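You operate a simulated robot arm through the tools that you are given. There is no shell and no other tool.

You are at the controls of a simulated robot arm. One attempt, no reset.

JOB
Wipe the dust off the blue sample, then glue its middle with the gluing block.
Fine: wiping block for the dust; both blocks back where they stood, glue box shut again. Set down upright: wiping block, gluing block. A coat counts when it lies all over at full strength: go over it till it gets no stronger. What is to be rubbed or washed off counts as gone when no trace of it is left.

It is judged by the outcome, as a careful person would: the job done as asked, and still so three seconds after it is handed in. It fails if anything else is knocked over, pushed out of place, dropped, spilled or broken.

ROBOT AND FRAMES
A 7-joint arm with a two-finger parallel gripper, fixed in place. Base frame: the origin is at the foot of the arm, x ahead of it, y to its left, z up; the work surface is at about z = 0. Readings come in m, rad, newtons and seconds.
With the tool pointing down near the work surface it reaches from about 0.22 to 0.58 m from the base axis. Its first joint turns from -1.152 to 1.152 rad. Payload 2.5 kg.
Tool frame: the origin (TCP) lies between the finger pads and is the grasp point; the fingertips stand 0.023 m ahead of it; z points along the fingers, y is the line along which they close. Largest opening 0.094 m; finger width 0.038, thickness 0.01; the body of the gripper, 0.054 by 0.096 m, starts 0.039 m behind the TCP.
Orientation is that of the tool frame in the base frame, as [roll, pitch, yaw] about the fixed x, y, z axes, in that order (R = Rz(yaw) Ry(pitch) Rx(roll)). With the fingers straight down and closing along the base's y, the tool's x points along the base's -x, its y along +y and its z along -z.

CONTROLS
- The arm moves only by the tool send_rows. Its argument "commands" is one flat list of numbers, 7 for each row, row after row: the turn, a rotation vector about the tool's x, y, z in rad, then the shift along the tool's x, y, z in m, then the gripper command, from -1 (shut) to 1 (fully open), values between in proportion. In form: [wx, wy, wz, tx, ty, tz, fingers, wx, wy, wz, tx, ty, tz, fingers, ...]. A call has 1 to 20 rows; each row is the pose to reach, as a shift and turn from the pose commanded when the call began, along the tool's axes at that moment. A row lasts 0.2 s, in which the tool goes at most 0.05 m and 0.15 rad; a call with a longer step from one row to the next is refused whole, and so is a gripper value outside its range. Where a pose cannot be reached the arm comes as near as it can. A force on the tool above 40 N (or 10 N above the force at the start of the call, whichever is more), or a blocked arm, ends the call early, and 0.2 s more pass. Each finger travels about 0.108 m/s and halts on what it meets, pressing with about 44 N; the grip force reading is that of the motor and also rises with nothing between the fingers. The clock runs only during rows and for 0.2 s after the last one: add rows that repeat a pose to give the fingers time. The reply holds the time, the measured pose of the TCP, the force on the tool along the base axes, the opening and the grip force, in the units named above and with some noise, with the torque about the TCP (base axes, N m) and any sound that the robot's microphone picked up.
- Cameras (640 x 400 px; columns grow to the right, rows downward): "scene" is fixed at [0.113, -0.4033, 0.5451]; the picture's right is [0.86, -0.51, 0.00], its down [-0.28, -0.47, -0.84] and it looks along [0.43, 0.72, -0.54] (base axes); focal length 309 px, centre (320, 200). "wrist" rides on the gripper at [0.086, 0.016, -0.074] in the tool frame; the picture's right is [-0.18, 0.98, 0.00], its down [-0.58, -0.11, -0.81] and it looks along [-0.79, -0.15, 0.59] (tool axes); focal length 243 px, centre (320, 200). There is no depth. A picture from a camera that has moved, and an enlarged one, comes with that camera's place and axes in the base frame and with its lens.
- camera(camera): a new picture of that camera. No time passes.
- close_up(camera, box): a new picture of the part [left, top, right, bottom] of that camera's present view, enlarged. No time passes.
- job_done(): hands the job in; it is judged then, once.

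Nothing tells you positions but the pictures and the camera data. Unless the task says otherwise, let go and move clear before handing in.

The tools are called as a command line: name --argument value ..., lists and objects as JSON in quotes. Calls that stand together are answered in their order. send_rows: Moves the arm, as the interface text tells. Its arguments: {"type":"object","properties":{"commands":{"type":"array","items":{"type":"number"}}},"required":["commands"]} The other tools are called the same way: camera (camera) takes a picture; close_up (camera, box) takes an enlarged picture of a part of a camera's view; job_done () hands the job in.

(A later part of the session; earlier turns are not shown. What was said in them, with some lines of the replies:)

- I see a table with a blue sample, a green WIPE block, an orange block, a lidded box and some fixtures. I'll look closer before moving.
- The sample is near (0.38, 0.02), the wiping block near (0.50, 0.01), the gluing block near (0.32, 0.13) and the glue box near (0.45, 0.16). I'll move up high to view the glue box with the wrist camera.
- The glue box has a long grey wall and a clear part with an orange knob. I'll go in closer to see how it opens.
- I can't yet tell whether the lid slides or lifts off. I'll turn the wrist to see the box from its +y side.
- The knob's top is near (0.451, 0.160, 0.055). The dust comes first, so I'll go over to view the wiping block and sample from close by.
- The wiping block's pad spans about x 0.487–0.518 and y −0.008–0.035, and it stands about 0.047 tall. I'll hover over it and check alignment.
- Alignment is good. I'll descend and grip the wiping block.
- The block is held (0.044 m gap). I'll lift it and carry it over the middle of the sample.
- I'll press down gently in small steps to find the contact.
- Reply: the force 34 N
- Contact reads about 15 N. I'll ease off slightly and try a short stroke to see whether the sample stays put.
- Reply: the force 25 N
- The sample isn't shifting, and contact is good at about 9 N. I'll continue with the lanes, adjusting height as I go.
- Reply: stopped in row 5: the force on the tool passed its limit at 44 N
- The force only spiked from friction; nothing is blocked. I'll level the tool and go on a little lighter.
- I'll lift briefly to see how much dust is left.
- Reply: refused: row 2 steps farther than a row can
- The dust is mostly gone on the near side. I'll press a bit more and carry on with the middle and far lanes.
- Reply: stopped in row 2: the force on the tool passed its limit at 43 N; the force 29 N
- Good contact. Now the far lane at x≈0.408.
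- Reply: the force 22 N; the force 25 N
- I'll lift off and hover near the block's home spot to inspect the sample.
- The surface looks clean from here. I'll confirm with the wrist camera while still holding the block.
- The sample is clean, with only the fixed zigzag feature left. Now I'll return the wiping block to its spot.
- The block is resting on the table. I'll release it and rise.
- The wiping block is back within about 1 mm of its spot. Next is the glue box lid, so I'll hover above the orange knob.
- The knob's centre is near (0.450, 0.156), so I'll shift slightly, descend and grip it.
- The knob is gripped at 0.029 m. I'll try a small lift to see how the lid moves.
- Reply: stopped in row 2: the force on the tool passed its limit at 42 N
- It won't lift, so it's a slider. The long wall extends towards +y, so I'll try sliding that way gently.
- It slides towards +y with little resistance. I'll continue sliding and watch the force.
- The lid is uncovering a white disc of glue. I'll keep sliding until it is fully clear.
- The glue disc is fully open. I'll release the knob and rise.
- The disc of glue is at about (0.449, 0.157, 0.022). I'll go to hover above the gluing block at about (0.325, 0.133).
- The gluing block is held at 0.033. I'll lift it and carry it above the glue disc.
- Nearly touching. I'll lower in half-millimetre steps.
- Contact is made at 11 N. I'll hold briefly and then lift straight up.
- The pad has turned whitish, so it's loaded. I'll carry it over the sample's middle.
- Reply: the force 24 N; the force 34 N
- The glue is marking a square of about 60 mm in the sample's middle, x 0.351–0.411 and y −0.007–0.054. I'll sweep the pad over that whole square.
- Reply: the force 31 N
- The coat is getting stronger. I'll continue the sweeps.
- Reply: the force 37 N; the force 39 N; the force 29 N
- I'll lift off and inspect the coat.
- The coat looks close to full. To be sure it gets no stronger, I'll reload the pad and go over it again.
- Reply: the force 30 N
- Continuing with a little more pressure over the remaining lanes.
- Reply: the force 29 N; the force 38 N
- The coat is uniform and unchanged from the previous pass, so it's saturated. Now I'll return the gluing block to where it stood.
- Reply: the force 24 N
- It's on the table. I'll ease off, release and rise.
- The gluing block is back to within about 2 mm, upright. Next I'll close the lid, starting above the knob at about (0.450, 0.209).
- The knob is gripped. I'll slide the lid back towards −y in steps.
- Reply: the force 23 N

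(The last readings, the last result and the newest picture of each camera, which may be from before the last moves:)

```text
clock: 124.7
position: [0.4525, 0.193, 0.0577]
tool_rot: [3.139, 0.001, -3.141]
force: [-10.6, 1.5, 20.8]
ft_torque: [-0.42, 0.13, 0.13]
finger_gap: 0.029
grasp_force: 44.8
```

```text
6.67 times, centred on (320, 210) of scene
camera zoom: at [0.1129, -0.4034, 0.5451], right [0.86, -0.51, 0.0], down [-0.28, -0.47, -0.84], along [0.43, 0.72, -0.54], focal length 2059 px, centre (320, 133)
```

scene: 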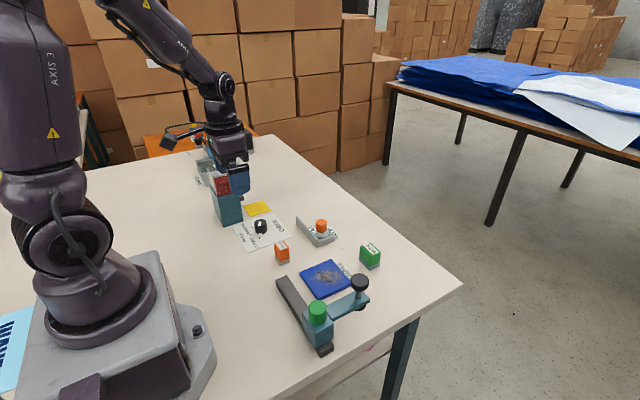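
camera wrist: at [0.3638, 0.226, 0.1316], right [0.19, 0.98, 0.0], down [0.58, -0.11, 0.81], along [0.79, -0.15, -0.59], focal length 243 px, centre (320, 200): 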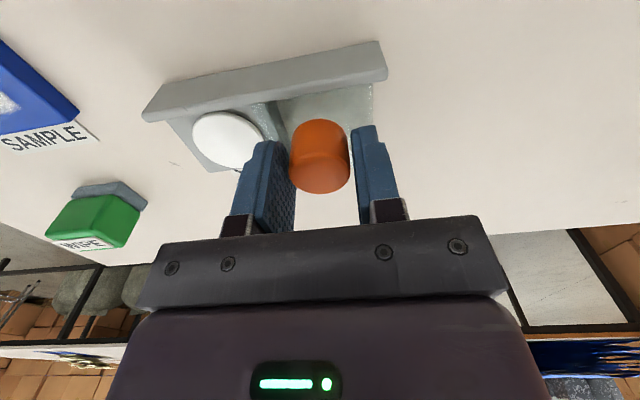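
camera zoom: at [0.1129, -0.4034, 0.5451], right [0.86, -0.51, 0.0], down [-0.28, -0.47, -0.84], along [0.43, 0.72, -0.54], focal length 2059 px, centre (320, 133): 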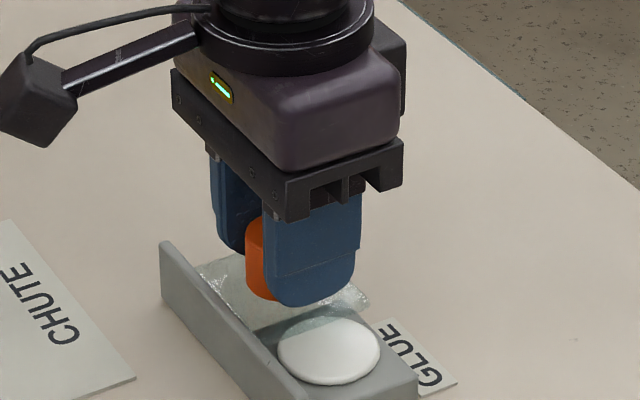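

send_rows --commands '[0, 0, 0, 0.0006, 0, -0.0008, -1, 0, 0, 0, 0.0006, -0.006, -0.0008, -1, 0, 0, 0, 0.0006, -0.013, -0.0008, -1, 0, 0, 0, 0.0006, -0.02, -0.0008, -1]'

close_up --camera "scene" --box '[272, 180, 368, 240]'

```text
clock: 125.7
position: [0.4514, 0.1695, 0.0592]
tool_rot: [-3.141, 0.002, 3.138]
force: [8.6, -0.8, -14.8]
ft_torque: [0.41, -0.05, 0.06]
finger_gap: 0.0289
grasp_force: 44.8
```

```text
6.67 times, centred on (320, 210) of scene
camera zoom: at [0.1131, -0.4033, 0.5451], right [0.86, -0.51, 0.0], down [-0.28, -0.47, -0.84], along [0.43, 0.72, -0.54], focal length 2059 px, centre (320, 133)
```

zoom: 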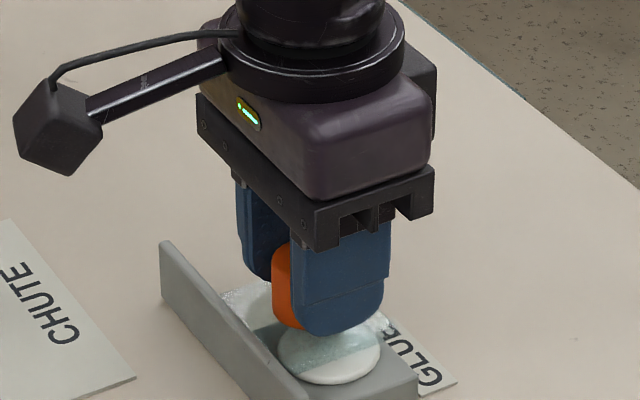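

send_rows --commands '[0, 0, 0, -0.0003, 0, 0.0005, -1, 0, 0, 0, -0.0003, -0.005, 0.0005, -1, 0, 0, 0, -0.0003, -0.01, 0.0005, -1]'

```text
clock: 126.5
position: [0.4515, 0.1645, 0.0571]
tool_rot: [-3.141, 0.005, 3.14]
force: [2.2, -0.3, -2.1]
ft_torque: [0.39, 0.2, 0.06]
finger_gap: 0.0291
grasp_force: 45.1
stopped in row 3: the force on the tool passed its limit at 40 N (the readings are from after the stop); the commanded pose is now the measured one
```

close_up --camera "scene" --box '[288, 200, 352, 240]'

camera --camera "wrist"

```text
10.00 times, centred on (320, 220) of scene
camera zoom: at [0.113, -0.4033, 0.5451], right [0.86, -0.51, 0.0], down [-0.28, -0.47, -0.84], along [0.43, 0.72, -0.54], focal length 3089 px, centre (320, 0)
```

zoom: 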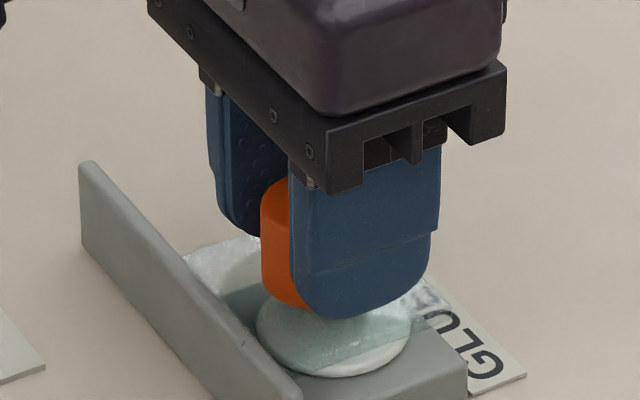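

```text
taken
camera wrist: at [0.3637, 0.1806, 0.13], right [0.19, 0.98, 0.0], down [0.58, -0.11, 0.81], along [0.8, -0.15, -0.59], focal length 243 px, centre (320, 200)
```

wrist: 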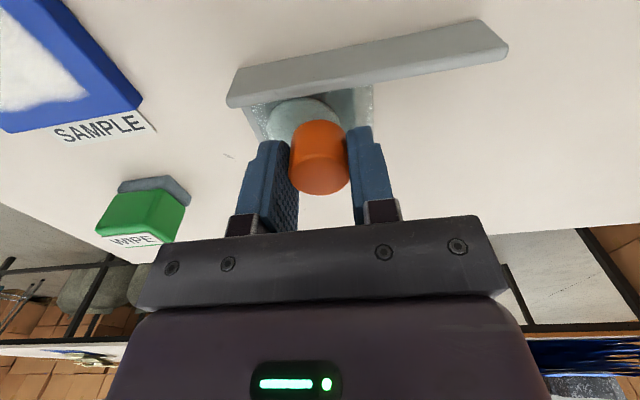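

send_rows --commands '[0, 0.003, 0, 0, -0.001, 0, -1, 0, 0.004, 0, 0, -0.003, 0, -1]'

```text
clock: 127.1
position: [0.451, 0.1613, 0.0581]
tool_rot: [3.141, 0.002, 3.141]
force: [-1.3, 1.2, -2.4]
ft_torque: [-0.38, -0.55, 0.16]
finger_gap: 0.0287
grasp_force: 45.3
```

Low force, and it's moving freely. Continuing in small steps.

send_rows --commands '[0, 0, 0, 0, -0.0015, 0, -1, 0, 0, 0, 0, -0.003, 0, -1]'

```text
clock: 127.7
position: [0.4516, 0.1574, 0.0574]
tool_rot: [-3.141, 0.003, 3.138]
force: [8.4, -0.4, -13.2]
ft_torque: [0.45, 0.47, 0.12]
finger_gap: 0.029
grasp_force: 44.8
```

send_rows --commands '[0, 0, 0, -0.0002, 0, 0.0004, -1, 0, 0, 0, -0.0002, -0.0015, 0.0004, -1]'

close_up --camera "scene" --box '[288, 200, 352, 240]'

camera --camera "wrist"

```text
clock: 128.3
position: [0.4513, 0.1566, 0.058]
tool_rot: [3.14, -0.001, 3.14]
force: [-1.9, 1.1, -2.9]
ft_torque: [-0.35, -0.54, -0.04]
finger_gap: 0.0294
grasp_force: 44.8
```

```text
10.00 times, centred on (320, 220) of scene
camera zoom: at [0.113, -0.4033, 0.5451], right [0.86, -0.51, 0.0], down [-0.28, -0.47, -0.84], along [0.43, 0.72, -0.54], focal length 3089 px, centre (320, 0)
```

zoom: 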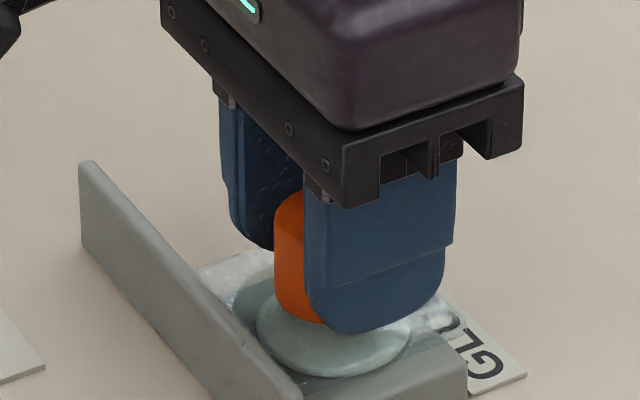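

```text
taken
camera wrist: at [0.3641, 0.1734, 0.1305], right [0.19, 0.98, 0.0], down [0.58, -0.11, 0.81], along [0.79, -0.15, -0.59], focal length 243 px, centre (320, 200)
```

wrist: 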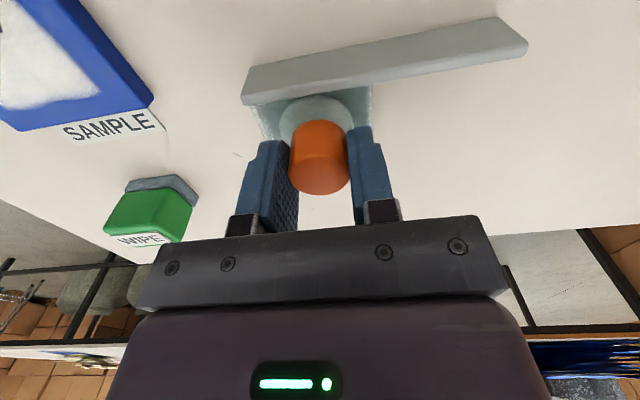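

send_rows --commands '[0, 0, 0, 0, -0.001, 0, -1, 0, 0, 0, 0, -0.0018, 0, -1]'

close_up --camera "scene" --box '[288, 200, 352, 240]'

```text
clock: 128.9
position: [0.4525, 0.1557, 0.0563]
tool_rot: [3.14, -0.002, -3.141]
force: [-12.1, 0.8, 9.1]
ft_torque: [-0.38, -0.21, 0.14]
finger_gap: 0.0293
grasp_force: 45.0
```

```text
10.00 times, centred on (320, 220) of scene
camera zoom: at [0.113, -0.4033, 0.5451], right [0.86, -0.51, 0.0], down [-0.28, -0.47, -0.84], along [0.43, 0.72, -0.54], focal length 3089 px, centre (320, 0)
```

zoom: 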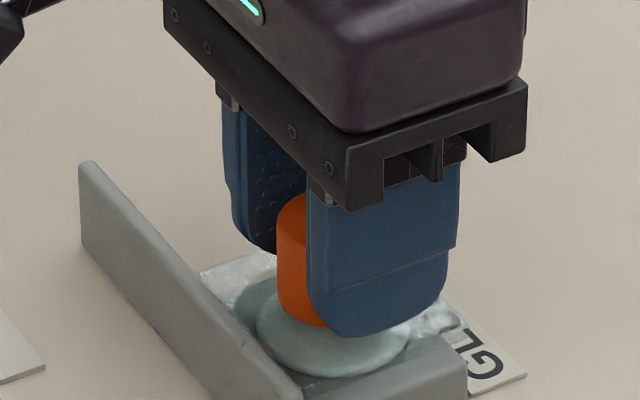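

It appears closed. I'll relax the side force, release, rise and compare with the initial picture.

send_rows --commands '[0, 0, 0, 0.0006, 0, -0.0004, -1, 0, 0, 0, 0.0006, 0, -0.0004, -0.3, 0, 0, 0, 0.0006, 0, -0.0004, 0.1, 0, 0, 0, 0.0006, 0, -0.0004, 0.5, 0, 0, 0, 0.0006, 0, -0.0004, 0.5, 0, 0, 0, 0.0006, 0, -0.04, 0.5, 0, 0, 0, 0.0006, 0, -0.085, 0.5, 0, 0, 0, 0.0006, 0, -0.1, 0.5, 0, 0, 0, 0.0006, 0, -0.1, 0.5]'

close_up --camera "scene" --box '[285, 205, 349, 245]'

camera --camera "wrist"

camera --camera "scene"

```text
clock: 130.9
position: [0.4501, 0.1555, 0.1576]
tool_rot: [-3.141, 0.002, 3.139]
force: [-0.4, 0.0, -0.5]
ft_torque: [-0.01, 0.0, 0.01]
finger_gap: 0.0702
grasp_force: 0.1
```

```text
10.00 times, centred on (317, 225) of scene
camera zoom: at [0.113, -0.4033, 0.5451], right [0.86, -0.51, 0.0], down [-0.28, -0.47, -0.84], along [0.43, 0.72, -0.54], focal length 3089 px, centre (350, -50)
```

zoom: 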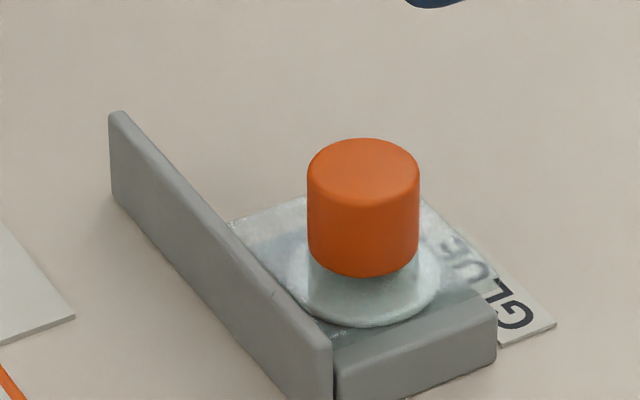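

```text
taken
camera wrist: at [0.3631, 0.1728, 0.2298], right [0.19, 0.98, 0.0], down [0.58, -0.11, 0.81], along [0.79, -0.15, -0.59], focal length 243 px, centre (320, 200)
```

wrist: 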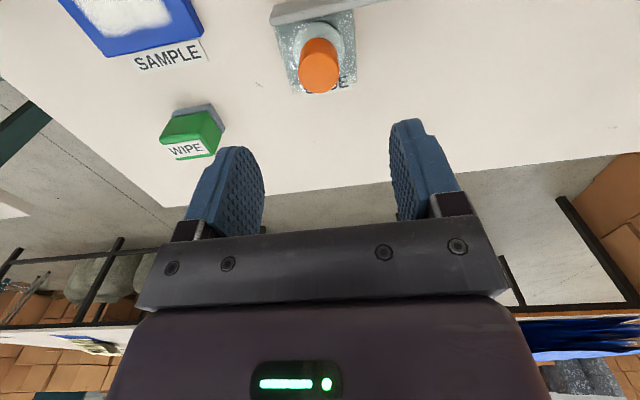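

```text
taken
```

scene: 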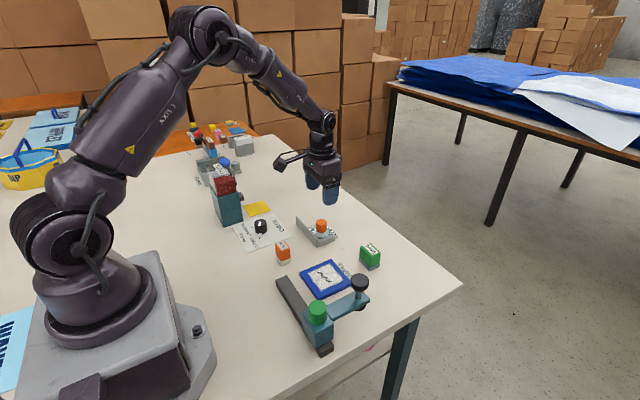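

The lid sits exactly where it did at the start. The sample is coated, both blocks stand upright at their spots, and the gripper is clear. I'll take one last look at the sample and blocks before handing in.

close_up --camera "scene" --box '[260, 220, 420, 320]'

close_up --camera "scene" --box '[306, 262, 346, 287]'

```text
4.00 times, centred on (340, 270) of scene
camera zoom: at [0.113, -0.4033, 0.5451], right [0.86, -0.51, 0.0], down [-0.28, -0.47, -0.84], along [0.43, 0.72, -0.54], focal length 1235 px, centre (240, -80)
```

zoom: 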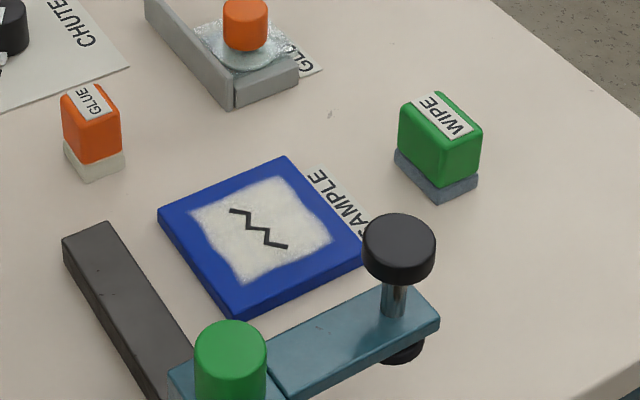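

```text
16.00 times, centred on (326, 274) of scene
camera zoom: at [0.113, -0.4033, 0.5451], right [0.86, -0.51, 0.0], down [-0.28, -0.47, -0.84], along [0.43, 0.72, -0.54], focal length 4942 px, centre (224, -992)
```

zoom: 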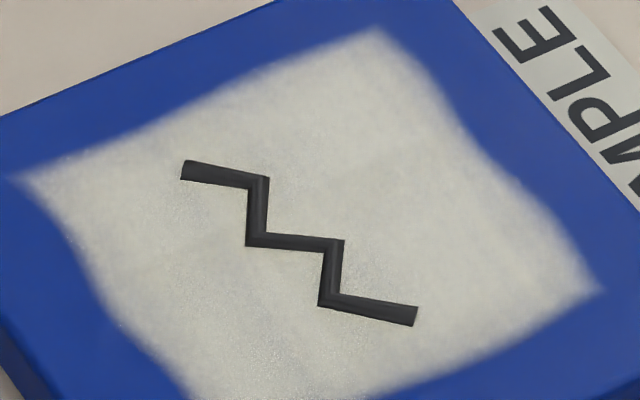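

The dust is gone, the middle has an even, full coat, and both blocks stand upright in their places. The glue box is shut and the gripper is clear, so I'm handing it in.

job_done

```text
The job is handed in.
```

I wiped the blue sample clean, glued its middle and handed the job in. I haven't seen a verdict on it.

- **Dust:** no trace showed in close-ups from either camera. The dark zigzag on the sample is still there; wiping left it unchanged, so I took it as part of the sample.
- **Glue:** there is an even white coat over a square of about 60 mm in the middle. I reloaded the gluing block and went over the square a second time, and the coat looked no stronger.
- **Blocks:** both stand upright where they were. The wiping block is within about 1 mm of its original spot and the gluing block within about 2 mm.
- **Glue box:** the lid slides rather than lifts. It is shut again and matches the first picture.

The sample did not shift, and nothing was knocked over or dropped. Force limits stopped the arm four times: twice while wiping, once when I first tried to lift the lid, and once while sliding it shut. I saw no damage after any of them.
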